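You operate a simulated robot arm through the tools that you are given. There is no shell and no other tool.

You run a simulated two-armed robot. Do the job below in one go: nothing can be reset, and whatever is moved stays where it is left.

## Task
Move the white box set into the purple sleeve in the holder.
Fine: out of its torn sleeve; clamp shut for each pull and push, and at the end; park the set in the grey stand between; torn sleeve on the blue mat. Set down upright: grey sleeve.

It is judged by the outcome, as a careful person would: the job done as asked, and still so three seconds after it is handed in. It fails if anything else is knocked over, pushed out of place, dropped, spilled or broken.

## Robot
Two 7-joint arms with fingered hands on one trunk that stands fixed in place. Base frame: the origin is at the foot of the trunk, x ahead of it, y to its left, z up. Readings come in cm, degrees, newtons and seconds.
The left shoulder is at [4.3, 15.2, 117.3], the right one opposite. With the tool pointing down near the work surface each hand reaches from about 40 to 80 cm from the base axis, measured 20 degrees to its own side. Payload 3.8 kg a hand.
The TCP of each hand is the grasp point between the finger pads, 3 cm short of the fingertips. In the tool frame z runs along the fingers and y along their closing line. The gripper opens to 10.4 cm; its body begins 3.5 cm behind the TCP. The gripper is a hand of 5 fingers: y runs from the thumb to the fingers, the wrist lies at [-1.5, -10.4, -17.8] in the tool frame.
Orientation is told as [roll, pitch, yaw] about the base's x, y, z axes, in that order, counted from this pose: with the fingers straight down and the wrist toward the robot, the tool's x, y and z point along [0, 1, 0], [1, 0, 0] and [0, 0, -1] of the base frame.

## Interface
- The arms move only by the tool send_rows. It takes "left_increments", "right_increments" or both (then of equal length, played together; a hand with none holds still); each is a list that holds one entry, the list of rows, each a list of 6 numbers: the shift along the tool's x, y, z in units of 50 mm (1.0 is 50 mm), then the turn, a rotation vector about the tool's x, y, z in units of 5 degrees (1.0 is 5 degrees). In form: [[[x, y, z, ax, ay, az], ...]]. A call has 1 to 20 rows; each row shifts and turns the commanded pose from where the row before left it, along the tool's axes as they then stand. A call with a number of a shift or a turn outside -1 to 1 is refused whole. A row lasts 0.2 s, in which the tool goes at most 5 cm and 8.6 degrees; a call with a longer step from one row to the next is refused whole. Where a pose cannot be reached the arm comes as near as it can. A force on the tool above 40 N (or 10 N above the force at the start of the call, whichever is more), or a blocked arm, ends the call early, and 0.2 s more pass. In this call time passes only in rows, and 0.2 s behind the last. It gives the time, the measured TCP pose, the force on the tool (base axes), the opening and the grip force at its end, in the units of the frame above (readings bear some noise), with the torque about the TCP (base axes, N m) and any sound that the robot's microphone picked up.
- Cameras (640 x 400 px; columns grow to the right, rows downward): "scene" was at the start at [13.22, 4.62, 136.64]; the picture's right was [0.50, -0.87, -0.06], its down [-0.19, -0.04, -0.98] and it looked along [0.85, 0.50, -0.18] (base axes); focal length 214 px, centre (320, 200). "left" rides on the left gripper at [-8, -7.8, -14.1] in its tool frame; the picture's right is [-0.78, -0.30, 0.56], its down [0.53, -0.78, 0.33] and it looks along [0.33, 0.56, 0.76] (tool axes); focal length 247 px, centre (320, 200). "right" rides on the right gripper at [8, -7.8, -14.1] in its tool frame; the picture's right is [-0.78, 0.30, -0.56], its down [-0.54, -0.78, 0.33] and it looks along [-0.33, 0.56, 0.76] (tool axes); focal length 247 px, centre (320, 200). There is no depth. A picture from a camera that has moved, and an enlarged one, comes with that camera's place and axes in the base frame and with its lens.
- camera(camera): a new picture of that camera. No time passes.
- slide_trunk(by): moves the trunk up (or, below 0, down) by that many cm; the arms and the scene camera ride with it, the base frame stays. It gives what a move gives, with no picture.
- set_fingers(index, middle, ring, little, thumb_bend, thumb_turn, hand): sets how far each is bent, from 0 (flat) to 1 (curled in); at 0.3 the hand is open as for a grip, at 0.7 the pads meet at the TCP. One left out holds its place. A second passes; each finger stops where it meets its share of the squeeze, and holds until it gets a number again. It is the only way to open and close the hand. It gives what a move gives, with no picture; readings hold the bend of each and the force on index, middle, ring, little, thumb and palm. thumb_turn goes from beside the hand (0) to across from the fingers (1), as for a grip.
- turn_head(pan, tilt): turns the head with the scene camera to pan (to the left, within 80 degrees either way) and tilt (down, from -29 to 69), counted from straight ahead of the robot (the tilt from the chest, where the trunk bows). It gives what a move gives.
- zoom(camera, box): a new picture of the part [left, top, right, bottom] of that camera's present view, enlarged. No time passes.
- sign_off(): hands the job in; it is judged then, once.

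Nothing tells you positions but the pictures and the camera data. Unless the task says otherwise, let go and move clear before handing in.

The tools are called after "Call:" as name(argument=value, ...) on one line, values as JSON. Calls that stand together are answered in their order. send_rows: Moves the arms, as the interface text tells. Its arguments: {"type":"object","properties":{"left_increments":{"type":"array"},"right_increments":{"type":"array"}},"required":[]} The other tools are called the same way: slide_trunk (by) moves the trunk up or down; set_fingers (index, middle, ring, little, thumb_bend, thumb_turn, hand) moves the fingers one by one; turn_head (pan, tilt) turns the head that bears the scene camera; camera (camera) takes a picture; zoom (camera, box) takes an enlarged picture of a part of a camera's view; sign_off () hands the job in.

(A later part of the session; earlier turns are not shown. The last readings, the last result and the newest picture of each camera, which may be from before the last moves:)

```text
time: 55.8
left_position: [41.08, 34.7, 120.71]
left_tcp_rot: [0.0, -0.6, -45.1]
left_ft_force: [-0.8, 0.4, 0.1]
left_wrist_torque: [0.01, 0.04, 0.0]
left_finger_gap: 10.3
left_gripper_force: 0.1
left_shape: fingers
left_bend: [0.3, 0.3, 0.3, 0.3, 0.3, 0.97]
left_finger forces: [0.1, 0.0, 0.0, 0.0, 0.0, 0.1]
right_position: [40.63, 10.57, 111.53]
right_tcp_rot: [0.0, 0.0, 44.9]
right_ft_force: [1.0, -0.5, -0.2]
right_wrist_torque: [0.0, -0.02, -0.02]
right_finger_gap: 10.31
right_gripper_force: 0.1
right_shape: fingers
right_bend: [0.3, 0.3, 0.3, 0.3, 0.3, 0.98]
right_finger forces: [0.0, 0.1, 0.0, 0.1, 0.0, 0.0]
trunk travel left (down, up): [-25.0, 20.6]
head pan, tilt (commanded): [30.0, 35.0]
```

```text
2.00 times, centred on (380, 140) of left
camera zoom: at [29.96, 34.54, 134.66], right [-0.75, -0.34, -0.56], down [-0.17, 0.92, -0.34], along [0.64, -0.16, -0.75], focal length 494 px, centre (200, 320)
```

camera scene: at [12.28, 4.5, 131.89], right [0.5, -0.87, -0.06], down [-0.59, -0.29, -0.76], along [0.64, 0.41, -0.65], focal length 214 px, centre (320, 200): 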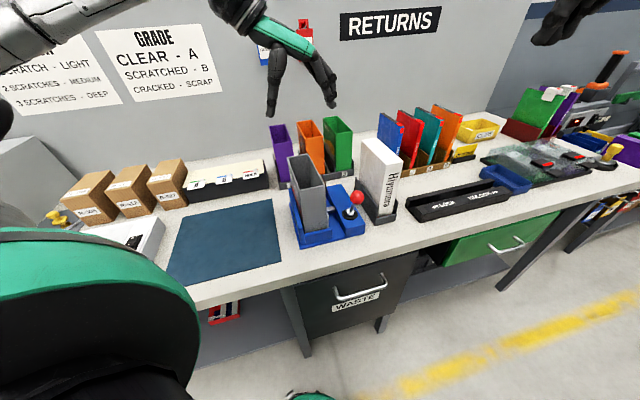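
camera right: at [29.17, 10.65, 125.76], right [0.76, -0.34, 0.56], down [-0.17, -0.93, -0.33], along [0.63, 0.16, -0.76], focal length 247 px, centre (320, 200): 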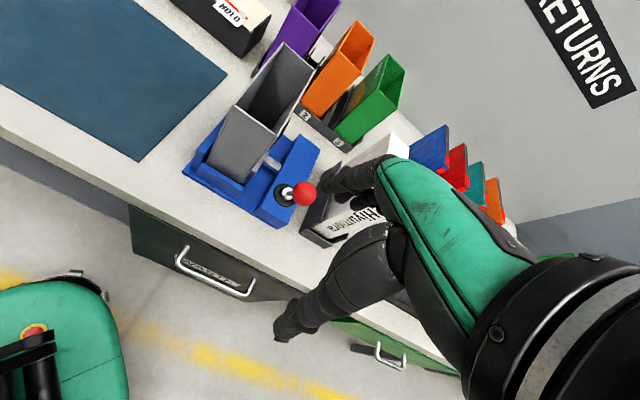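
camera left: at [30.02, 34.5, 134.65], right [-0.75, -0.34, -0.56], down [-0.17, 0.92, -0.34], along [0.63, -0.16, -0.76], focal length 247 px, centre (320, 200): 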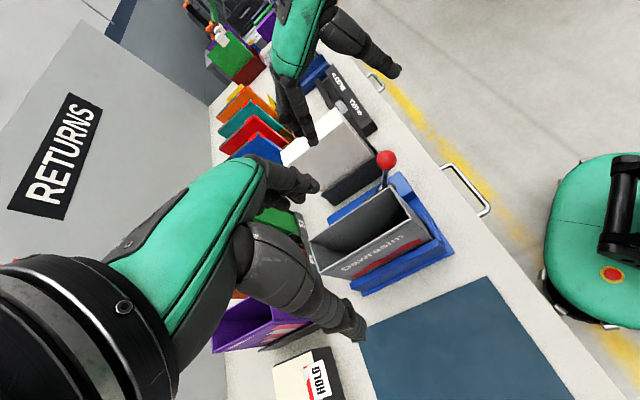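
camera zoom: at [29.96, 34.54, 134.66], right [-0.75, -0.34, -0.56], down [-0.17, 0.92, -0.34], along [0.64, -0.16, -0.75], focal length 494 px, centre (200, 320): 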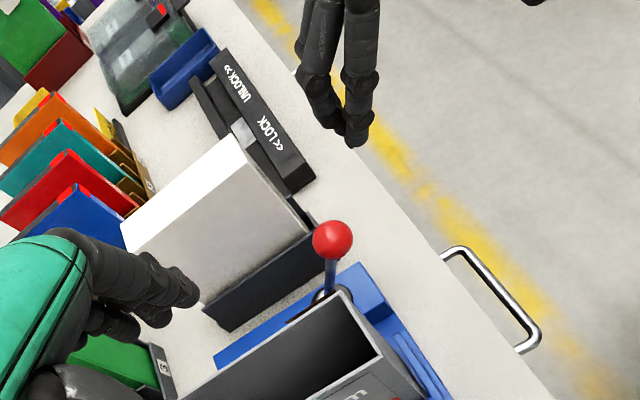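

The hand is now on the near side of the knob with fingers in line with it. Lower to knob height, then push away from the front edge in stages.

Call:
send_rows(right_increments=[[[0, 0, 0.6, 0, 0, 0], [0, 0, 0.7, 0, 0, 0], [0, 0, 0.6, 0, 0, 0], [0, 0.2, 0, 0, 0, 0], [0, 0.2, 0, 0, 0, 0], [0, 0.2, 0, 0, 0, 0]]])

Call:
camera(camera="right")

Call:
zoom(camera="scene", box=[280, 120, 420, 250])

Call:
zoom(camera="left", box=[300, 60, 480, 240])

```text
time: 57.1
left_position: [41.23, 34.58, 120.57]
left_tcp_rot: [0.0, -0.6, -45.1]
left_ft_force: [0.9, -1.3, -0.2]
left_wrist_torque: [-0.03, -0.03, 0.02]
left_finger_gap: 10.29
left_gripper_force: 0.0
left_shape: fingers
left_bend: [0.3, 0.3, 0.3, 0.3, 0.3, 0.97]
left_finger forces: [0.1, 0.1, 0.0, 0.0, 0.0, 0.1]
right_position: [42.5, 12.9, 102.23]
right_tcp_rot: [0.0, -0.1, 45.1]
right_ft_force: [-1.3, -1.0, 0.5]
right_wrist_torque: [0.03, -0.02, -0.03]
right_finger_gap: 10.33
right_gripper_force: 0.5
right_shape: fingers
right_bend: [0.3, 0.31, 0.3, 0.3, 0.3, 0.98]
right_finger forces: [0.0, 1.3, 0.0, 0.0, 0.0, 0.1]
trunk travel left (down, up): [-25.0, 20.6]
head pan, tilt (commanded): [30.0, 35.0]
```

```text
taken
camera right: at [31.09, 13.01, 116.47], right [0.76, -0.34, 0.56], down [-0.17, -0.93, -0.33], along [0.63, 0.16, -0.76], focal length 247 px, centre (320, 200)
```

right: 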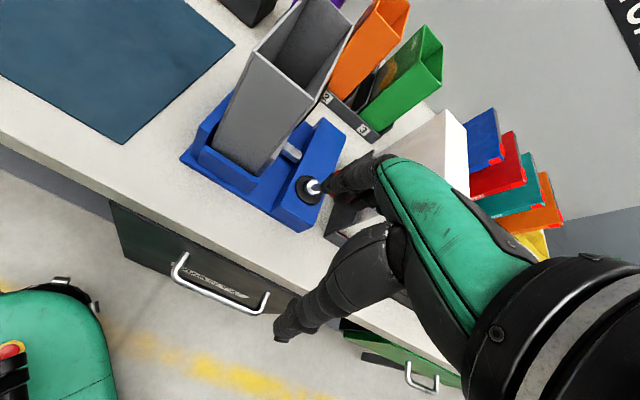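

```text
3.08 times, centred on (350, 185) of scene
camera zoom: at [12.33, 4.4, 131.89], right [0.5, -0.87, -0.06], down [-0.59, -0.29, -0.76], along [0.64, 0.41, -0.65], focal length 660 px, centre (228, 246)
```

zoom: 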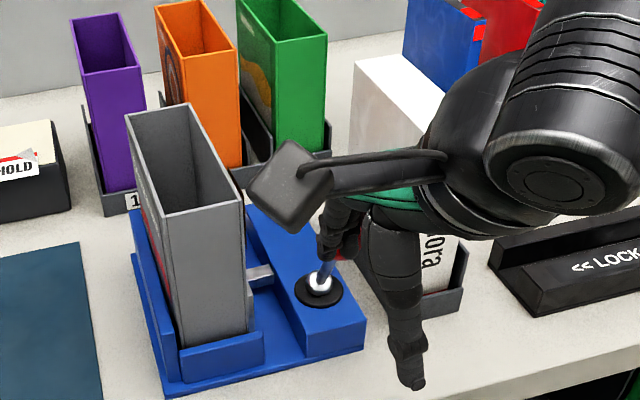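

```text
2.22 times, centred on (390, 150) of left
camera zoom: at [29.93, 34.52, 134.67], right [-0.75, -0.34, -0.56], down [-0.17, 0.92, -0.34], along [0.64, -0.16, -0.75], focal length 549 px, centre (164, 311)
```

zoom: 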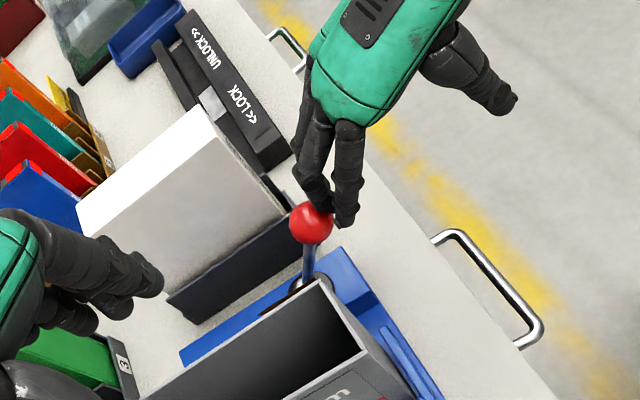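

The middle finger has touched the knob. I'll keep pushing.

Call:
send_rows(right_increments=[[[0, 0.2, 0, 0, 0, 0], [0, 0.2, 0, 0, 0, 0], [0, 0.2, 0, 0, 0, 0], [0, 0.2, 0, 0, 0, 0]]])

Call:
zoom(camera="scene", box=[280, 120, 420, 250])

Call:
zoom(camera="left", box=[300, 60, 480, 240])

```text
time: 58.1
left_position: [41.12, 34.65, 120.57]
left_tcp_rot: [0.0, -0.7, -45.1]
left_ft_force: [0.2, 0.7, 0.2]
left_wrist_torque: [0.01, 0.0, -0.02]
left_finger_gap: 10.3
left_gripper_force: 0.1
left_shape: fingers
left_bend: [0.3, 0.3, 0.3, 0.3, 0.3, 0.97]
left_finger forces: [0.1, 0.0, 0.0, 0.0, 0.0, 0.0]
right_position: [45.48, 15.66, 102.3]
right_tcp_rot: [0.1, -0.1, 45.0]
right_ft_force: [-1.0, -0.7, 0.9]
right_wrist_torque: [0.02, -0.03, -0.02]
right_finger_gap: 10.32
right_gripper_force: 0.8
right_shape: fingers
right_bend: [0.3, 0.3, 0.3, 0.3, 0.3, 0.98]
right_finger forces: [0.0, 1.3, 0.0, 0.0, 0.1, 0.0]
trunk travel left (down, up): [-25.0, 20.6]
head pan, tilt (commanded): [30.0, 35.0]
```

```text
3.08 times, centred on (350, 185) of scene
camera zoom: at [12.34, 4.42, 131.88], right [0.5, -0.87, -0.06], down [-0.59, -0.29, -0.76], along [0.64, 0.41, -0.65], focal length 660 px, centre (228, 246)
```

zoom: 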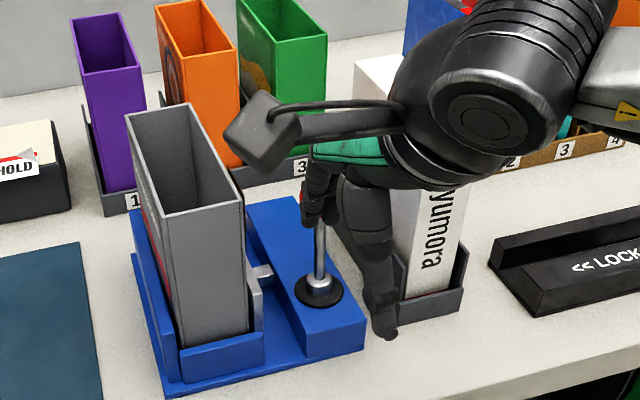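

```text
2.22 times, centred on (390, 150) of left
camera zoom: at [29.94, 34.54, 134.66], right [-0.75, -0.34, -0.56], down [-0.17, 0.92, -0.34], along [0.64, -0.16, -0.75], focal length 549 px, centre (164, 311)
```

zoom: 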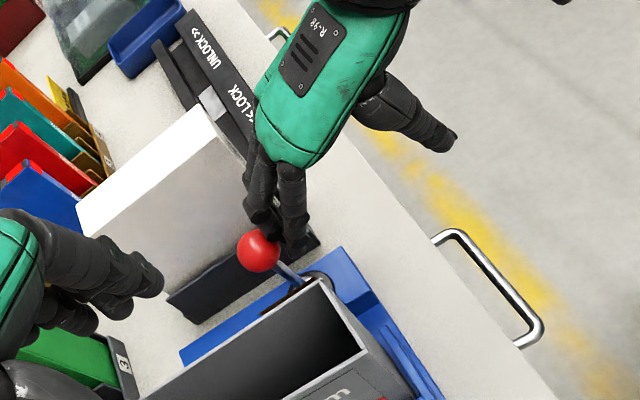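

The lever is swinging and the jaw is retracting. Continue to the open end.

Call:
send_rows(right_increments=[[[0, 0.2, 0, 0, 0, 0], [0, 0.2, 0, 0, 0, 0], [0, 0.2, 0, 0, 0, 0], [0, 0.2, 0, 0, 0, 0]]])

Call:
zoom(camera="scene", box=[280, 120, 420, 250])

Call:
zoom(camera="left", box=[300, 60, 480, 240])

Call:
zoom(camera="right", box=[140, 60, 400, 280])

```text
time: 59.1
left_position: [41.03, 34.58, 120.64]
left_tcp_rot: [-0.1, -0.7, -45.1]
left_ft_force: [0.1, -0.7, -0.1]
left_wrist_torque: [0.01, -0.02, 0.03]
left_finger_gap: 10.28
left_gripper_force: 0.1
left_shape: fingers
left_bend: [0.3, 0.3, 0.3, 0.3, 0.3, 0.97]
left_finger forces: [0.0, 0.1, 0.0, 0.1, 0.1, 0.0]
right_position: [48.39, 18.68, 102.37]
right_tcp_rot: [0.0, -0.1, 45.0]
right_ft_force: [-2.2, -2.8, 0.8]
right_wrist_torque: [-0.01, -0.05, -0.06]
right_finger_gap: 10.31
right_gripper_force: 1.5
right_shape: fingers
right_bend: [0.3, 0.33, 0.3, 0.3, 0.3, 0.98]
right_finger forces: [0.0, 3.5, 0.0, 0.1, 0.0, 0.0]
trunk travel left (down, up): [-25.0, 20.6]
head pan, tilt (commanded): [30.0, 35.0]
```

```text
3.08 times, centred on (350, 185) of scene
camera zoom: at [12.25, 4.37, 131.9], right [0.5, -0.87, -0.06], down [-0.59, -0.29, -0.76], along [0.64, 0.41, -0.65], focal length 660 px, centre (228, 246)
```

zoom: 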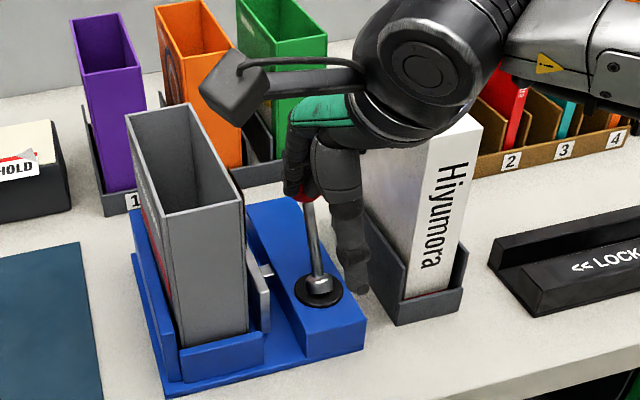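

```text
2.22 times, centred on (390, 150) of left
camera zoom: at [29.86, 34.49, 134.7], right [-0.75, -0.34, -0.56], down [-0.17, 0.93, -0.34], along [0.64, -0.16, -0.75], focal length 549 px, centre (164, 311)
```

zoom: 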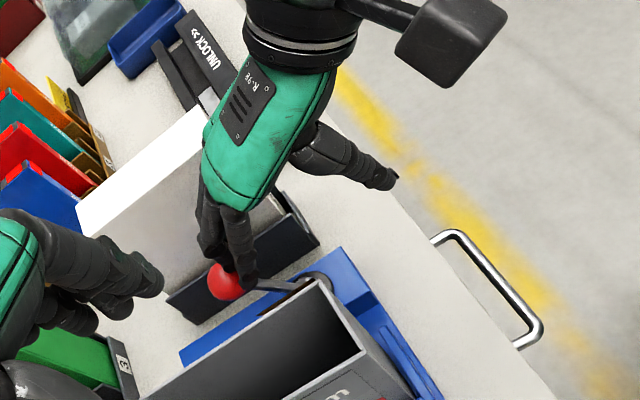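

```text
1.82 times, centred on (270, 170) of right
camera zoom: at [36.98, 18.68, 116.47], right [0.76, -0.34, 0.56], down [-0.17, -0.93, -0.33], along [0.63, 0.16, -0.76], focal length 449 px, centre (411, 254)
```

zoom: 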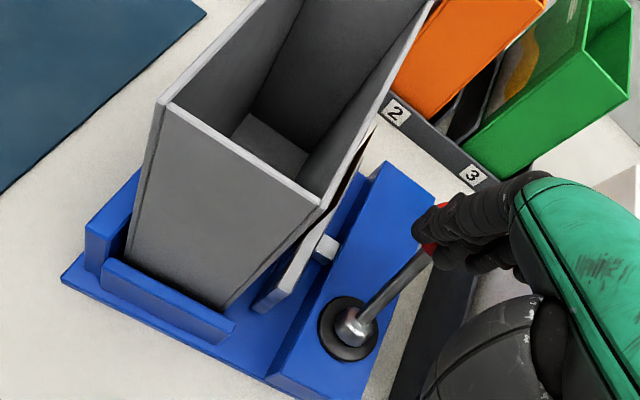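

The lever is at its open stop and the jaw stands clear of the sleeve. Retreat the right hand backward, up and to the right.

Call:
send_rows(right_increments=[[[0, -0.5, 0, 0, 0, 0], [0, -0.6, 0, 0, 0, 0], [0, -0.5, -0.5, 0, 0, 0], [0, 0, -0.9, 0, 0, 0], [0, 0, -0.9, 0, 0, 0], [-0.4, -0.1, -0.8, 0, 0, 0], [-0.5, 0, -0.8, 0, 0, 0], [-0.5, 0, -0.8, 0, 0, 0], [-0.5, 0, -0.6, 0, 0, 0]]])

Call:
camera(camera="scene")

Call:
zoom(camera="right", box=[100, 20, 300, 200])

Call:
zoom(camera="left", box=[280, 120, 480, 320])

```text
time: 61.1
left_position: [41.19, 34.45, 120.61]
left_tcp_rot: [0.0, -0.8, -45.1]
left_ft_force: [0.4, 0.1, 0.6]
left_wrist_torque: [0.0, 0.0, -0.02]
left_finger_gap: 10.27
left_gripper_force: 0.0
left_shape: fingers
left_bend: [0.3, 0.3, 0.3, 0.3, 0.3, 0.97]
left_finger forces: [0.0, 0.0, 0.0, 0.1, 0.1, 0.0]
right_position: [48.87, 5.56, 128.53]
right_tcp_rot: [0.1, 0.1, 45.1]
right_ft_force: [-0.2, -0.8, -0.6]
right_wrist_torque: [-0.01, 0.01, 0.0]
right_finger_gap: 10.3
right_gripper_force: 0.1
right_shape: fingers
right_bend: [0.3, 0.3, 0.3, 0.3, 0.3, 0.98]
right_finger forces: [0.1, 0.0, 0.1, 0.0, 0.1, 0.0]
trunk travel left (down, up): [-25.0, 20.6]
head pan, tilt (commanded): [30.0, 35.0]
```

```text
taken
camera scene: at [12.37, 4.38, 131.88], right [0.5, -0.87, -0.06], down [-0.59, -0.29, -0.76], along [0.64, 0.41, -0.65], focal length 214 px, centre (320, 200)
```

scene: 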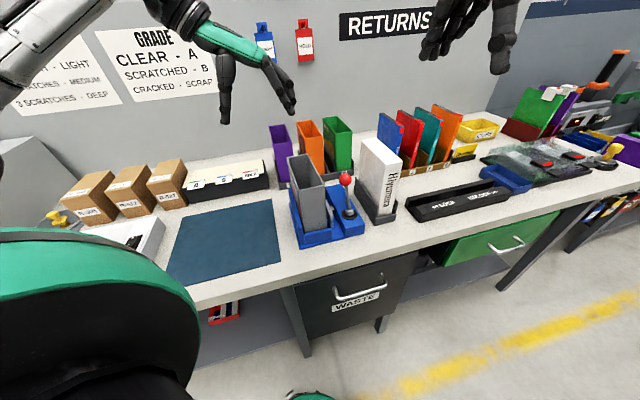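

```text
2.22 times, centred on (200, 110) of right
camera zoom: at [37.56, 5.54, 142.81], right [0.76, -0.34, 0.56], down [-0.17, -0.93, -0.33], along [0.63, 0.16, -0.76], focal length 549 px, centre (587, 400)
```

zoom: 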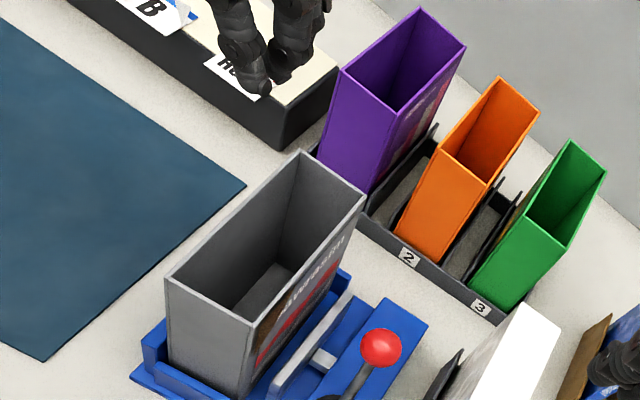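

```text
2.00 times, centred on (380, 220) of left
camera zoom: at [29.97, 34.5, 134.66], right [-0.75, -0.34, -0.56], down [-0.17, 0.93, -0.34], along [0.63, -0.16, -0.75], focal length 494 px, centre (200, 160)
```

zoom: 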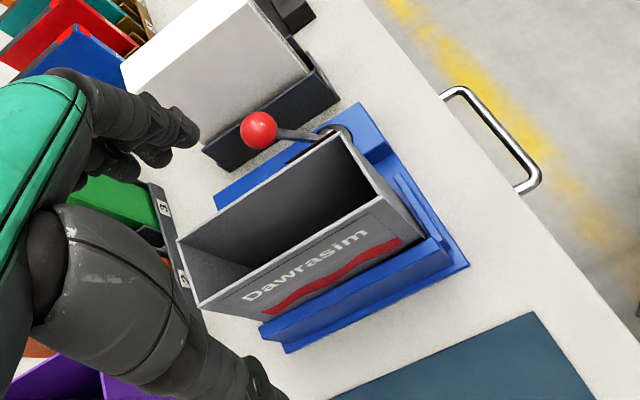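

The clamp is open. Next the left hand takes the torn grey sleeve: I'll pre-close the hand to about 8 cm, so it clears the knob, and move above the sleeve.

Call:
set_fingers(hand="left", index=0.4, middle=0.4, ring=0.4, little=0.4, thumb_bend=0.4)

Call:
send_rows(left_increments=[[[0.125, 0.355, 0, 0.08, 0, 0], [0.125, 0.355, 0, 0.08, 0, 0], [0.125, 0.355, 0.2, 0, 0, 0], [0.125, 0.355, 0.4, 0, 0, 0], [0, 0, 0.5, 0, 0, 0], [0, 0, 0.4, 0, 0, 0]]])

Call:
camera(camera="left")

Call:
zoom(camera="scene", box=[240, 80, 380, 240])

Call:
zoom(camera="right", box=[100, 40, 280, 200])

```text
time: 62.1
left_position: [41.14, 34.51, 120.7]
left_tcp_rot: [0.0, -0.7, -45.1]
left_ft_force: [-0.3, 0.0, -0.2]
left_wrist_torque: [-0.01, -0.01, 0.02]
left_finger_gap: 7.87
left_gripper_force: 0.1
left_shape: fingers
left_bend: [0.4, 0.4, 0.4, 0.4, 0.4, 0.97]
left_finger forces: [0.0, 0.1, 0.1, 0.0, 0.0, 0.0]
right_position: [48.92, 5.61, 128.58]
right_tcp_rot: [0.1, -0.1, 45.0]
right_ft_force: [-0.3, -1.1, 0.6]
right_wrist_torque: [0.0, -0.02, -0.07]
right_finger_gap: 10.31
right_gripper_force: 0.1
right_shape: fingers
right_bend: [0.3, 0.3, 0.3, 0.3, 0.3, 0.98]
right_finger forces: [0.0, 0.0, 0.0, 0.1, 0.0, 0.0]
trunk travel left (down, up): [-25.0, 20.6]
head pan, tilt (commanded): [30.0, 35.0]
```

```text
time: 63.5
left_position: [48.18, 31.4, 113.26]
left_tcp_rot: [0.1, 0.1, -45.1]
left_ft_force: [0.2, 0.0, -0.1]
left_wrist_torque: [-0.01, 0.0, -0.04]
left_finger_gap: 7.86
left_gripper_force: 0.0
left_shape: fingers
left_bend: [0.4, 0.4, 0.4, 0.4, 0.4, 0.97]
left_finger forces: [0.1, 0.1, 0.0, 0.0, 0.0, 0.0]
right_position: [48.81, 5.64, 128.66]
right_tcp_rot: [0.1, 0.0, 45.0]
right_ft_force: [0.0, -0.6, 0.1]
right_wrist_torque: [0.01, -0.02, 0.02]
right_finger_gap: 10.32
right_gripper_force: 0.0
right_shape: fingers
right_bend: [0.3, 0.3, 0.3, 0.3, 0.3, 0.98]
right_finger forces: [0.1, 0.1, 0.0, 0.0, 0.0, 0.1]
trunk travel left (down, up): [-25.0, 20.6]
head pan, tilt (commanded): [30.0, 35.0]
```

```text
taken
camera left: at [37.03, 31.27, 127.32], right [-0.76, -0.34, -0.56], down [-0.17, 0.93, -0.33], along [0.63, -0.16, -0.76], focal length 247 px, centre (320, 200)
```

left: 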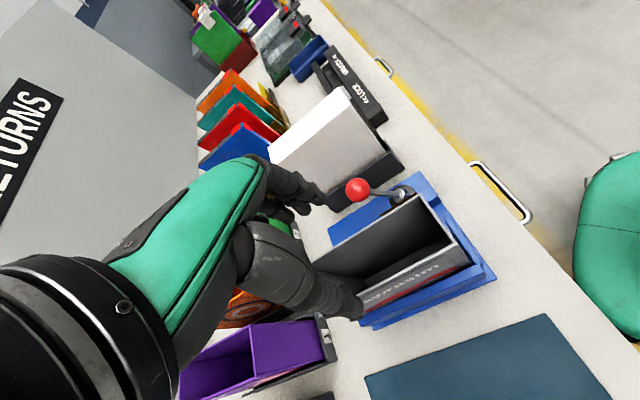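

```text
2.50 times, centred on (310, 160) of scene
camera zoom: at [12.37, 4.45, 131.88], right [0.5, -0.87, -0.06], down [-0.59, -0.29, -0.76], along [0.64, 0.41, -0.65], focal length 536 px, centre (345, 300)
```

zoom: 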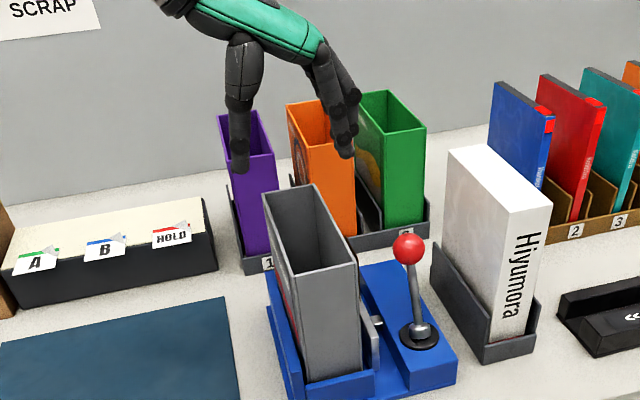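

```text
2.50 times, centred on (190, 120) of right
camera zoom: at [37.57, 5.64, 142.78], right [0.76, -0.34, 0.56], down [-0.17, -0.93, -0.33], along [0.63, 0.16, -0.76], focal length 617 px, centre (645, 400)
```

zoom: 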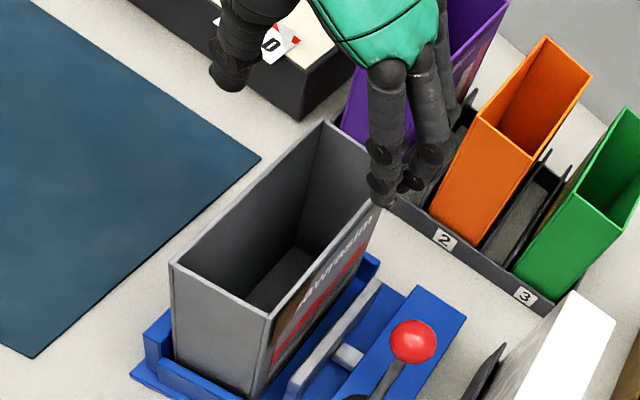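

The hand is centred over the sleeve rim (about e1 55.4, e2 −11.85). I'll lower it so the pads sit about 2 cm below the rim, outside both walls.

Call:
send_rows(left_increments=[[[0, 0, 0.4, 0, 0, 0], [0, 0, 0.4, 0, 0, 0], [0, 0, 0.4, 0, 0, 0]]])

Call:
zoom(camera="scene", box=[250, 100, 370, 240])

Call:
zoom(camera="right", box=[120, 40, 260, 180])

Call:
zoom(camera="left", box=[260, 140, 500, 340])

```text
time: 64.3
left_position: [48.15, 31.22, 107.12]
left_tcp_rot: [0.0, 0.1, -45.2]
left_ft_force: [0.1, -0.3, -0.1]
left_wrist_torque: [-0.01, -0.02, -0.02]
left_finger_gap: 7.83
left_gripper_force: 0.0
left_shape: fingers
left_bend: [0.4, 0.4, 0.4, 0.4, 0.4, 0.97]
left_finger forces: [0.1, 0.0, 0.0, 0.0, 0.0, 0.1]
right_position: [48.89, 5.64, 128.59]
right_tcp_rot: [0.0, 0.0, 45.0]
right_ft_force: [-0.8, 0.2, 0.1]
right_wrist_torque: [0.02, -0.01, 0.01]
right_finger_gap: 10.3
right_gripper_force: 0.0
right_shape: fingers
right_bend: [0.3, 0.3, 0.3, 0.3, 0.3, 0.98]
right_finger forces: [0.0, 0.0, 0.0, 0.1, 0.0, 0.0]
trunk travel left (down, up): [-25.0, 20.6]
head pan, tilt (commanded): [30.0, 35.0]
```

```text
2.86 times, centred on (310, 170) of scene
camera zoom: at [12.39, 4.43, 131.88], right [0.5, -0.87, -0.06], down [-0.59, -0.29, -0.76], along [0.64, 0.41, -0.65], focal length 613 px, centre (349, 286)
```

zoom: 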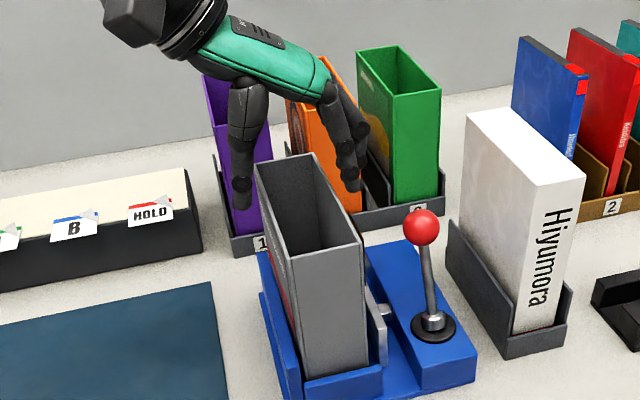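

```text
2.86 times, centred on (190, 110) of right
camera zoom: at [37.58, 5.61, 142.77], right [0.76, -0.34, 0.56], down [-0.17, -0.93, -0.33], along [0.63, 0.16, -0.76], focal length 706 px, centre (691, 457)
```

zoom: 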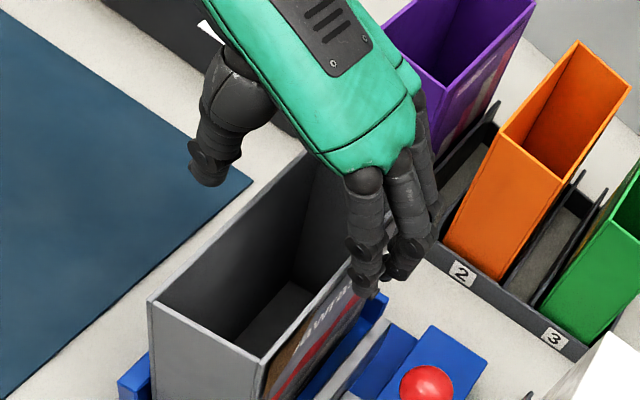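

```text
2.00 times, centred on (380, 240) of left
camera zoom: at [36.93, 31.2, 121.18], right [-0.76, -0.34, -0.56], down [-0.17, 0.93, -0.33], along [0.63, -0.16, -0.76], focal length 494 px, centre (200, 120)
```

zoom: 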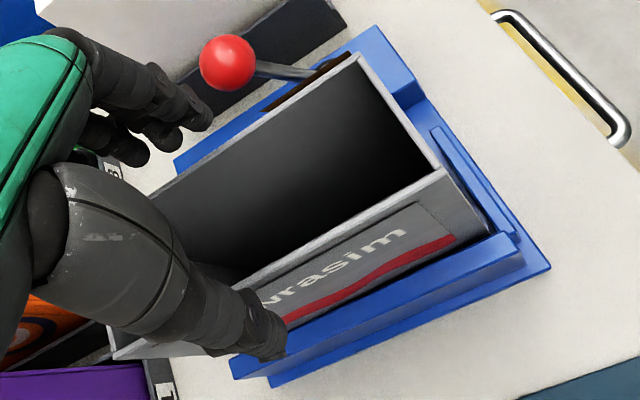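

Fingers straddle both walls with room to spare. Down the last 5 cm, then close thumb, index and middle on the walls.

Call:
send_rows(left_increments=[[[0, 0, 0.35, 0, 0, 0], [0, 0, 0.35, 0, 0, 0], [0, 0, 0.3, 0, 0, 0]]])

Call:
set_fingers(hand="left", index=0.52, middle=0.52, ring=0.45, little=0.45, thumb_bend=0.52)

Call:
zoom(camera="scene", box=[260, 110, 370, 240])

Call:
zoom(camera="right", box=[120, 40, 260, 180])

```text
time: 65.2
left_position: [47.89, 31.26, 102.16]
left_tcp_rot: [-0.1, 0.1, -45.2]
left_ft_force: [0.4, -0.5, -0.5]
left_wrist_torque: [-0.01, 0.0, -0.03]
left_finger_gap: 7.84
left_gripper_force: 0.5
left_shape: fingers
left_bend: [0.4, 0.4, 0.4, 0.4, 0.4, 0.97]
left_finger forces: [0.1, 0.0, 0.1, 0.0, 0.1, 0.0]
right_position: [48.86, 5.57, 128.49]
right_tcp_rot: [-0.1, 0.0, 45.0]
right_ft_force: [-0.7, -0.3, 0.7]
right_wrist_torque: [0.05, 0.02, 0.0]
right_finger_gap: 10.31
right_gripper_force: 0.0
right_shape: fingers
right_bend: [0.3, 0.3, 0.3, 0.3, 0.3, 0.98]
right_finger forces: [0.1, 0.1, 0.0, 0.0, 0.0, 0.1]
trunk travel left (down, up): [-25.0, 20.6]
head pan, tilt (commanded): [30.0, 35.0]
```

```text
time: 66.2
left_position: [48.04, 31.18, 102.24]
left_tcp_rot: [0.1, 0.0, -45.1]
left_ft_force: [0.8, 0.4, -0.9]
left_wrist_torque: [-0.07, -0.08, -0.08]
left_finger_gap: 5.87
left_gripper_force: 8.2
left_shape: fingers
left_bend: [0.47, 0.5, 0.45, 0.45, 0.48, 0.97]
left_finger forces: [6.3, 2.2, 0.0, 0.0, 7.9, 0.0]
right_position: [48.87, 5.6, 128.56]
right_tcp_rot: [0.1, 0.0, 45.0]
right_ft_force: [0.5, 0.2, -0.5]
right_wrist_torque: [-0.01, -0.03, 0.02]
right_finger_gap: 10.32
right_gripper_force: 0.1
right_shape: fingers
right_bend: [0.3, 0.3, 0.3, 0.3, 0.3, 0.98]
right_finger forces: [0.0, 0.0, 0.0, 0.1, 0.0, 0.0]
trunk travel left (down, up): [-25.0, 20.6]
head pan, tilt (commanded): [30.0, 35.0]
```

```text
3.08 times, centred on (315, 175) of scene
camera zoom: at [12.38, 4.41, 131.88], right [0.5, -0.87, -0.06], down [-0.59, -0.29, -0.76], along [0.64, 0.41, -0.65], focal length 660 px, centre (335, 277)
```

zoom: 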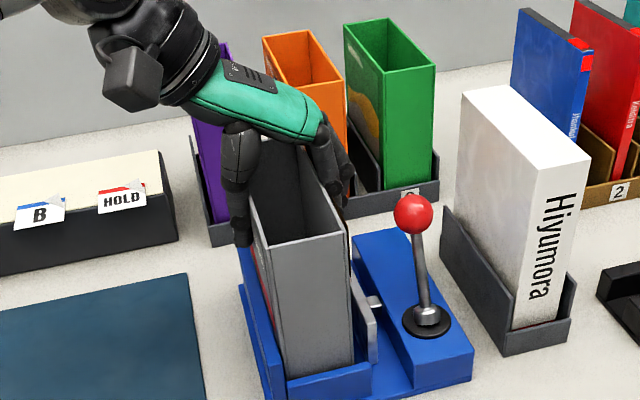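

```text
2.86 times, centred on (190, 110) of right
camera zoom: at [37.58, 5.59, 142.78], right [0.76, -0.34, 0.56], down [-0.17, -0.93, -0.33], along [0.63, 0.16, -0.76], focal length 706 px, centre (691, 457)
```

zoom: 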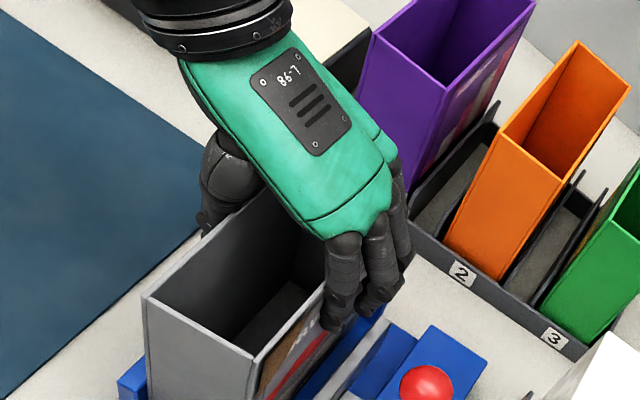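

The grip is balanced: index 6 N and thumb 8 N at about the sleeve's width. Tighten slightly and lift.

Call:
set_fingers(hand="left", index=0.57, middle=0.58, thumb_bend=0.57)

Call:
send_rows(left_increments=[[[0, 0, -0.1, 0, 0, 0], [0, 0, -0.2, 0, 0, 0], [0, 0, -0.2, 0, 0, 0], [0, 0, -0.2, 0, 0, 0]]])

Call:
zoom(camera="scene", box=[260, 110, 370, 240])

Call:
zoom(camera="right", box=[120, 40, 260, 180])

```text
time: 67.2
left_position: [47.9, 31.21, 102.09]
left_tcp_rot: [0.1, 0.1, -45.1]
left_ft_force: [0.4, -1.5, 0.2]
left_wrist_torque: [-0.2, -0.18, -0.12]
left_finger_gap: 5.72
left_gripper_force: 13.7
left_shape: fingers
left_bend: [0.48, 0.51, 0.45, 0.45, 0.5, 0.97]
left_finger forces: [8.9, 5.6, 0.1, 0.0, 12.7, 0.0]
right_position: [48.9, 5.68, 128.68]
right_tcp_rot: [0.1, -0.1, 45.0]
right_ft_force: [-0.3, 0.7, -1.1]
right_wrist_torque: [-0.03, -0.02, 0.01]
right_finger_gap: 10.37
right_gripper_force: 0.1
right_shape: fingers
right_bend: [0.3, 0.3, 0.3, 0.3, 0.3, 0.98]
right_finger forces: [0.0, 0.0, 0.0, 0.1, 0.1, 0.0]
trunk travel left (down, up): [-25.0, 20.6]
head pan, tilt (commanded): [30.0, 35.0]
```

```text
time: 68.2
left_position: [47.97, 31.19, 105.81]
left_tcp_rot: [0.1, 0.1, -45.1]
left_ft_force: [1.5, -0.8, -2.1]
left_wrist_torque: [-0.19, -0.15, -0.08]
left_finger_gap: 5.73
left_gripper_force: 13.4
left_shape: fingers
left_bend: [0.48, 0.51, 0.45, 0.45, 0.5, 0.97]
left_finger forces: [8.8, 5.4, 0.0, 0.1, 12.9, 0.0]
right_position: [49.01, 5.52, 128.48]
right_tcp_rot: [0.0, -0.1, 45.1]
right_ft_force: [0.2, -0.1, 0.1]
right_wrist_torque: [0.0, 0.02, 0.03]
right_finger_gap: 10.29
right_gripper_force: 0.0
right_shape: fingers
right_bend: [0.3, 0.3, 0.3, 0.3, 0.3, 0.98]
right_finger forces: [0.1, 0.0, 0.0, 0.0, 0.0, 0.1]
trunk travel left (down, up): [-25.0, 20.6]
head pan, tilt (commanded): [30.0, 35.0]
```

```text
3.08 times, centred on (315, 175) of scene
camera zoom: at [12.38, 4.39, 131.88], right [0.5, -0.87, -0.06], down [-0.59, -0.29, -0.76], along [0.64, 0.41, -0.65], focal length 660 px, centre (335, 277)
```

zoom: 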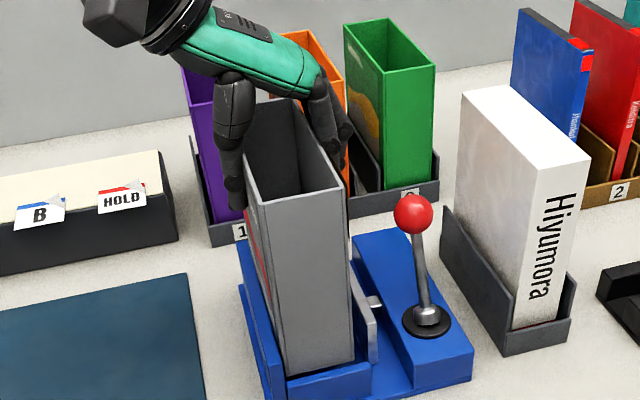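

```text
2.86 times, centred on (190, 110) of right
camera zoom: at [37.58, 5.58, 142.78], right [0.76, -0.34, 0.56], down [-0.17, -0.93, -0.33], along [0.63, 0.16, -0.76], focal length 706 px, centre (691, 457)
```

zoom: 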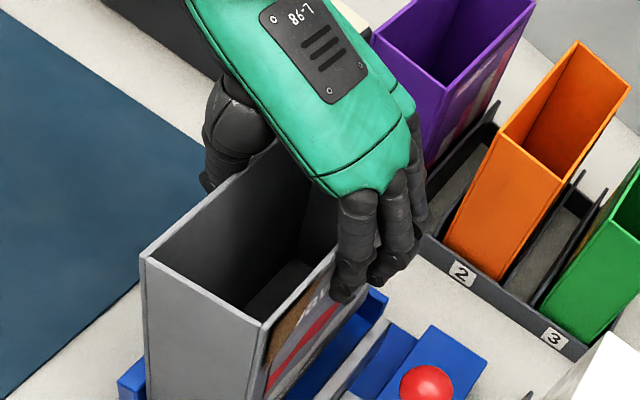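

The sleeve comes up cleanly. Lift it well clear of the clamp rails.

Call:
send_rows(left_increments=[[[0, 0, -0.3, 0, 0, 0], [0, 0, -0.3, 0, 0, 0], [0, 0, -0.3, 0, 0, 0], [0, 0, -0.3, 0, 0, 0], [0, 0, -0.3, 0, 0, 0], [0, 0, -0.3, 0, 0, 0]]])

Call:
camera(camera="scene")

Call:
zoom(camera="right", box=[100, 0, 280, 180])

Call:
camera(camera="left")

```text
time: 69.5
left_position: [47.85, 31.22, 114.55]
left_tcp_rot: [0.0, 0.1, -45.2]
left_ft_force: [-0.3, -0.1, -0.4]
left_wrist_torque: [0.01, 0.0, 0.0]
left_finger_gap: 5.68
left_gripper_force: 12.7
left_shape: fingers
left_bend: [0.49, 0.52, 0.45, 0.45, 0.5, 0.97]
left_finger forces: [8.4, 4.6, 0.0, 0.0, 13.4, 0.0]
right_position: [48.93, 5.58, 128.57]
right_tcp_rot: [0.1, -0.1, 45.1]
right_ft_force: [-0.1, -1.0, -1.2]
right_wrist_torque: [0.01, -0.01, -0.01]
right_finger_gap: 10.32
right_gripper_force: 0.0
right_shape: fingers
right_bend: [0.3, 0.3, 0.3, 0.3, 0.3, 0.98]
right_finger forces: [0.0, 0.1, 0.0, 0.0, 0.0, 0.0]
trunk travel left (down, up): [-25.0, 20.6]
head pan, tilt (commanded): [30.0, 35.0]
```

```text
taken
camera scene: at [12.37, 4.39, 131.88], right [0.5, -0.87, -0.06], down [-0.59, -0.29, -0.76], along [0.64, 0.41, -0.65], focal length 214 px, centre (320, 200)
```

scene: 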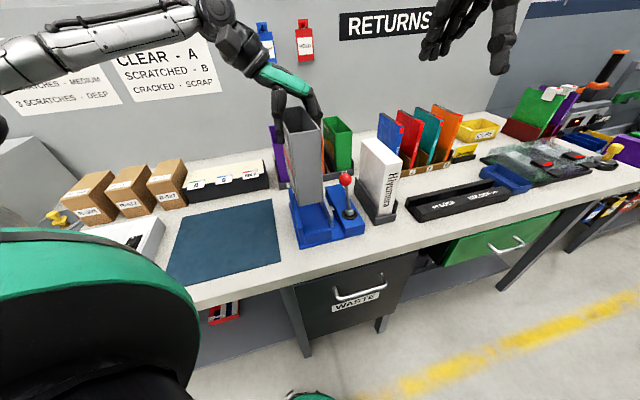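

```text
2.22 times, centred on (190, 90) of right
camera zoom: at [37.56, 5.57, 142.78], right [0.76, -0.34, 0.56], down [-0.17, -0.93, -0.33], along [0.63, 0.16, -0.76], focal length 549 px, centre (609, 444)
```

zoom: 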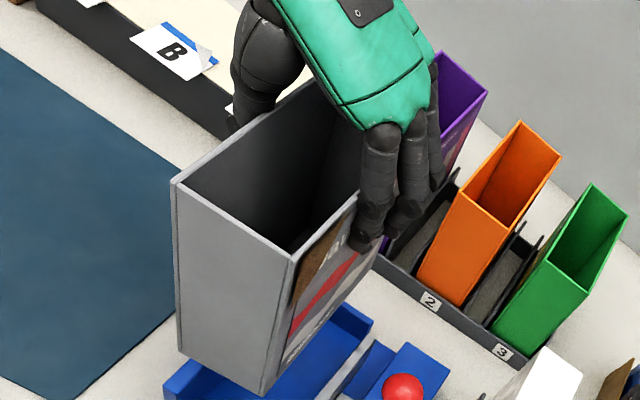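

```text
taken
camera left: at [36.83, 31.0, 128.75], right [-0.76, -0.34, -0.56], down [-0.17, 0.93, -0.33], along [0.63, -0.16, -0.76], focal length 247 px, centre (320, 200)
```

left: 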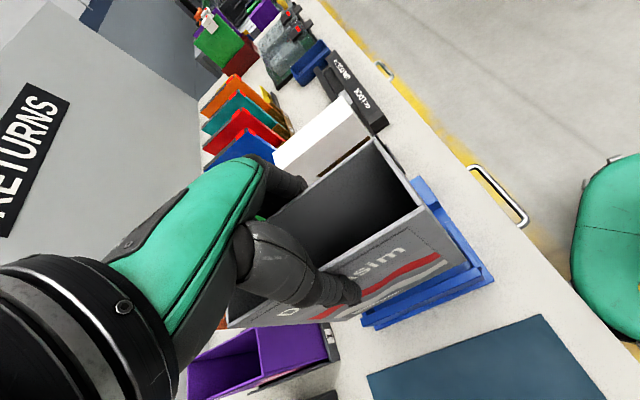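

The sleeve is clear, with its bottom around z 100. I'll carry it left over the blue mat.

Call:
send_rows(left_increments=[[[0, -0.3, 0, 0, 0, 0], [0, -0.4, 0, 0, 0, 0], [0, -0.4, 0, 0, 0, 0], [0, -0.4, 0, 0, 0, 0], [0, -0.4, 0, 0, 0, 0], [0, -0.4, 0, 0, 0, 0], [0, -0.4, 0, 0, 0, 0], [0, -0.4, 0, 0, 0, 0], [0, -0.4, 0, 0, 0, 0]]])

Call:
camera(camera="scene")

Call:
zoom(camera="right", box=[0, 0, 260, 200])

Call:
camera(camera="left")

```text
time: 71.5
left_position: [35.83, 43.42, 114.71]
left_tcp_rot: [-0.1, 0.1, -45.2]
left_ft_force: [0.4, 0.8, -0.9]
left_wrist_torque: [-0.02, -0.01, -0.01]
left_finger_gap: 5.66
left_gripper_force: 13.0
left_shape: fingers
left_bend: [0.49, 0.52, 0.45, 0.45, 0.5, 0.97]
left_finger forces: [8.4, 4.5, 0.0, 0.0, 13.1, 0.0]
right_position: [48.94, 5.55, 128.57]
right_tcp_rot: [0.0, 0.0, 45.0]
right_ft_force: [-0.2, 0.2, -0.4]
right_wrist_torque: [-0.01, 0.03, -0.01]
right_finger_gap: 10.33
right_gripper_force: 0.1
right_shape: fingers
right_bend: [0.3, 0.3, 0.3, 0.3, 0.3, 0.98]
right_finger forces: [0.1, 0.2, 0.1, 0.0, 0.0, 0.0]
trunk travel left (down, up): [-25.0, 20.6]
head pan, tilt (commanded): [30.0, 35.0]
```

```text
taken
camera scene: at [12.35, 4.45, 131.88], right [0.5, -0.87, -0.06], down [-0.59, -0.29, -0.76], along [0.64, 0.41, -0.65], focal length 214 px, centre (320, 200)
```

scene: 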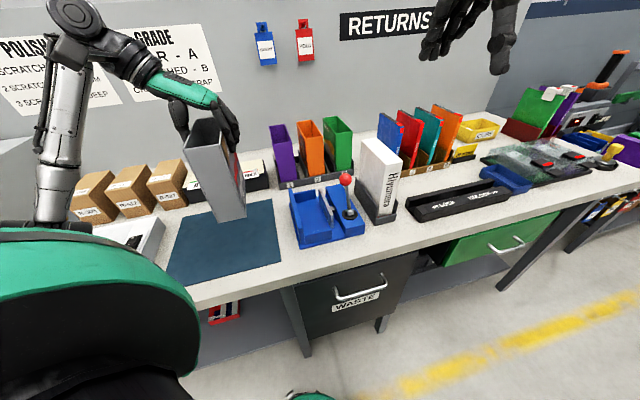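

```text
2.00 times, centred on (130, 100) of right
camera zoom: at [37.53, 5.64, 142.79], right [0.76, -0.34, 0.56], down [-0.17, -0.93, -0.33], along [0.63, 0.16, -0.76], focal length 494 px, centre (700, 400)
```

zoom: 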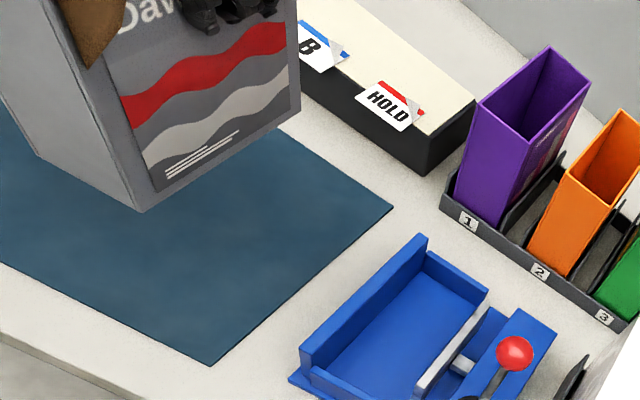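

```text
taken
camera left: at [24.67, 43.35, 128.96], right [-0.76, -0.34, -0.56], down [-0.17, 0.93, -0.33], along [0.63, -0.16, -0.76], focal length 247 px, centre (320, 200)
```

left: 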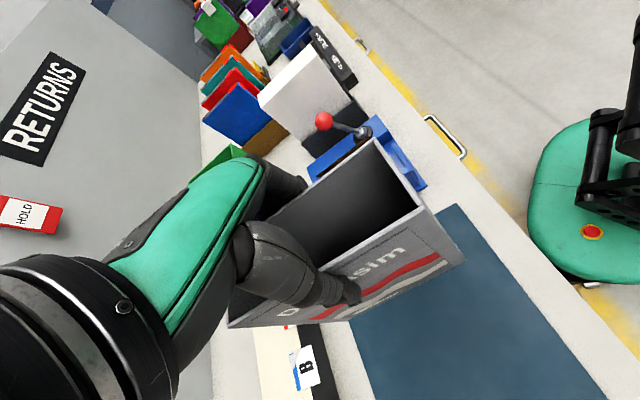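

The sleeve is over the mat, upright, at about e2 +5.4. Lower it toward the mat, slowing near the end.

Call:
send_rows(left_increments=[[[0, 0, 0.35, 0, 0, 0], [0, 0, 0.35, 0, 0, 0], [0, 0, 0.35, 0, 0, 0], [0, 0, 0.35, 0, 0, 0], [0, 0, 0.35, 0, 0, 0], [0, 0, 0.35, 0, 0, 0]]])

Call:
zoom(camera="scene", box=[140, 80, 320, 290])

Call:
zoom(camera="right", box=[0, 0, 260, 200])

```text
time: 73.0
left_position: [35.5, 43.49, 104.4]
left_tcp_rot: [-0.1, 0.2, -45.0]
left_ft_force: [0.6, 0.3, -0.4]
left_wrist_torque: [0.01, 0.01, 0.01]
left_finger_gap: 5.67
left_gripper_force: 12.9
left_shape: fingers
left_bend: [0.49, 0.52, 0.45, 0.45, 0.5, 0.97]
left_finger forces: [8.4, 4.5, 0.0, 0.0, 13.2, 0.1]
right_position: [48.99, 5.54, 128.59]
right_tcp_rot: [0.0, 0.0, 45.0]
right_ft_force: [0.1, 1.0, 0.4]
right_wrist_torque: [0.04, -0.02, 0.0]
right_finger_gap: 10.31
right_gripper_force: 0.0
right_shape: fingers
right_bend: [0.3, 0.3, 0.3, 0.3, 0.3, 0.98]
right_finger forces: [0.0, 0.0, 0.0, 0.0, 0.0, 0.0]
trunk travel left (down, up): [-25.0, 20.6]
head pan, tilt (commanded): [30.0, 35.0]
```

```text
1.90 times, centred on (230, 185) of scene
camera zoom: at [12.37, 4.43, 131.88], right [0.5, -0.87, -0.06], down [-0.59, -0.29, -0.76], along [0.64, 0.41, -0.65], focal length 408 px, centre (491, 229)
```

zoom: 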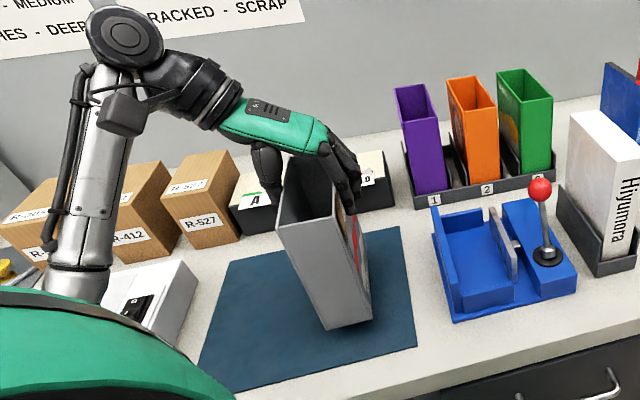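

```text
2.00 times, centred on (130, 100) of right
camera zoom: at [37.56, 5.62, 142.78], right [0.76, -0.34, 0.56], down [-0.17, -0.93, -0.33], along [0.63, 0.16, -0.76], focal length 494 px, centre (700, 400)
```

zoom: 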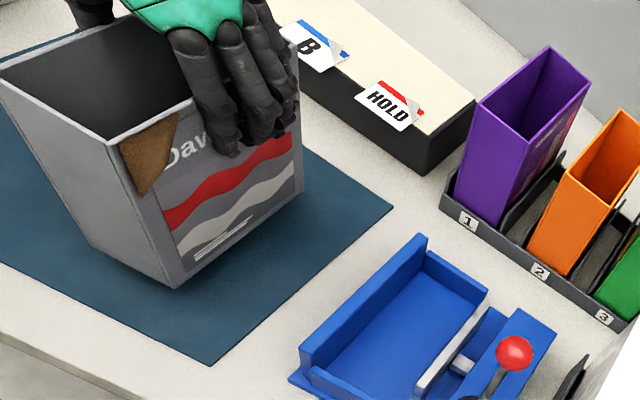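

The sleeve is just above the mat. Small steps until it touches.

Call:
send_rows(left_increments=[[[0, 0, 0.12, 0, 0, 0], [0, 0, 0.1, 0, 0, 0], [0, 0, 0.08, 0, 0, 0], [0, 0, 0.06, 0, 0, 0]]])

```text
time: 74.0
left_position: [35.65, 43.65, 102.45]
left_tcp_rot: [0.1, 0.2, -45.0]
left_ft_force: [0.2, -0.9, -1.6]
left_wrist_torque: [0.02, -0.01, -0.03]
left_finger_gap: 5.69
left_gripper_force: 12.1
left_shape: fingers
left_bend: [0.49, 0.52, 0.45, 0.45, 0.5, 0.97]
left_finger forces: [8.4, 4.5, 0.1, 0.0, 13.2, 0.1]
right_position: [48.79, 5.59, 128.57]
right_tcp_rot: [0.1, 0.0, 45.0]
right_ft_force: [0.6, -0.5, 0.5]
right_wrist_torque: [-0.02, 0.03, 0.01]
right_finger_gap: 10.33
right_gripper_force: 0.0
right_shape: fingers
right_bend: [0.3, 0.3, 0.3, 0.3, 0.3, 0.98]
right_finger forces: [0.0, 0.0, 0.0, 0.0, 0.0, 0.1]
trunk travel left (down, up): [-25.0, 20.6]
head pan, tilt (commanded): [30.0, 35.0]
```

Call:
send_rows(left_increments=[[[0, 0, 0.06, 0, 0, 0], [0, 0, 0.06, 0, 0, 0]]])

Call:
zoom(camera="right", box=[0, 20, 200, 180])

```text
time: 74.5
left_position: [35.62, 43.57, 101.63]
left_tcp_rot: [-0.1, 0.0, -45.1]
left_ft_force: [-0.2, -0.6, -0.1]
left_wrist_torque: [-0.01, -0.05, 0.01]
left_finger_gap: 5.65
left_gripper_force: 13.4
left_shape: fingers
left_bend: [0.49, 0.52, 0.45, 0.45, 0.5, 0.97]
left_finger forces: [8.4, 4.6, 0.0, 0.1, 13.2, 0.0]
right_position: [48.89, 5.52, 128.55]
right_tcp_rot: [0.1, 0.0, 45.0]
right_ft_force: [0.2, 0.7, -0.3]
right_wrist_torque: [0.0, -0.04, 0.01]
right_finger_gap: 10.31
right_gripper_force: 0.1
right_shape: fingers
right_bend: [0.3, 0.3, 0.3, 0.3, 0.3, 0.98]
right_finger forces: [0.0, 0.1, 0.1, 0.0, 0.0, 0.0]
trunk travel left (down, up): [-25.0, 20.6]
head pan, tilt (commanded): [30.0, 35.0]
```

```text
2.50 times, centred on (100, 100) of right
camera zoom: at [37.56, 5.61, 142.78], right [0.76, -0.34, 0.56], down [-0.17, -0.93, -0.33], along [0.63, 0.16, -0.76], focal length 617 px, centre (870, 450)
```

zoom: 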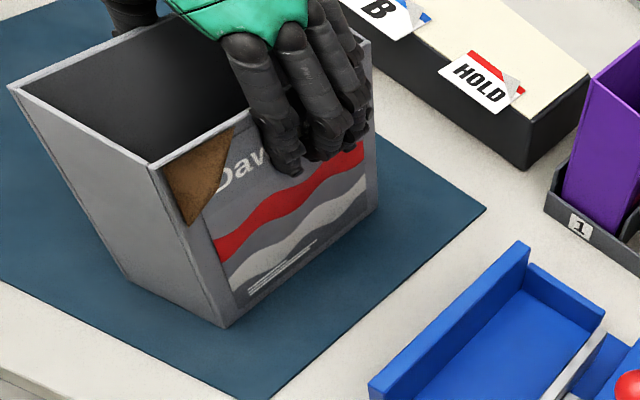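

Call:
send_rows(left_increments=[[[0, 0, 0.06, 0, 0, 0], [0, 0, 0.05, 0, 0, 0]]])

```text
time: 75.2
left_position: [35.52, 43.69, 101.49]
left_tcp_rot: [0.3, -0.1, -45.0]
left_ft_force: [-0.5, 4.3, 21.2]
left_wrist_torque: [-0.19, -0.07, 0.03]
left_finger_gap: 5.69
left_gripper_force: 14.6
left_shape: fingers
left_bend: [0.5, 0.52, 0.45, 0.45, 0.51, 0.97]
left_finger forces: [8.0, 5.1, 0.1, 0.0, 15.1, 0.1]
right_position: [48.76, 5.57, 128.73]
right_tcp_rot: [0.1, -0.2, 45.0]
right_ft_force: [0.0, -0.9, 0.2]
right_wrist_torque: [0.0, 0.01, -0.02]
right_finger_gap: 10.31
right_gripper_force: 0.1
right_shape: fingers
right_bend: [0.3, 0.3, 0.3, 0.3, 0.3, 0.98]
right_finger forces: [0.0, 0.0, 0.0, 0.0, 0.0, 0.0]
trunk travel left (down, up): [-25.0, 20.6]
head pan, tilt (commanded): [30.0, 35.0]
```

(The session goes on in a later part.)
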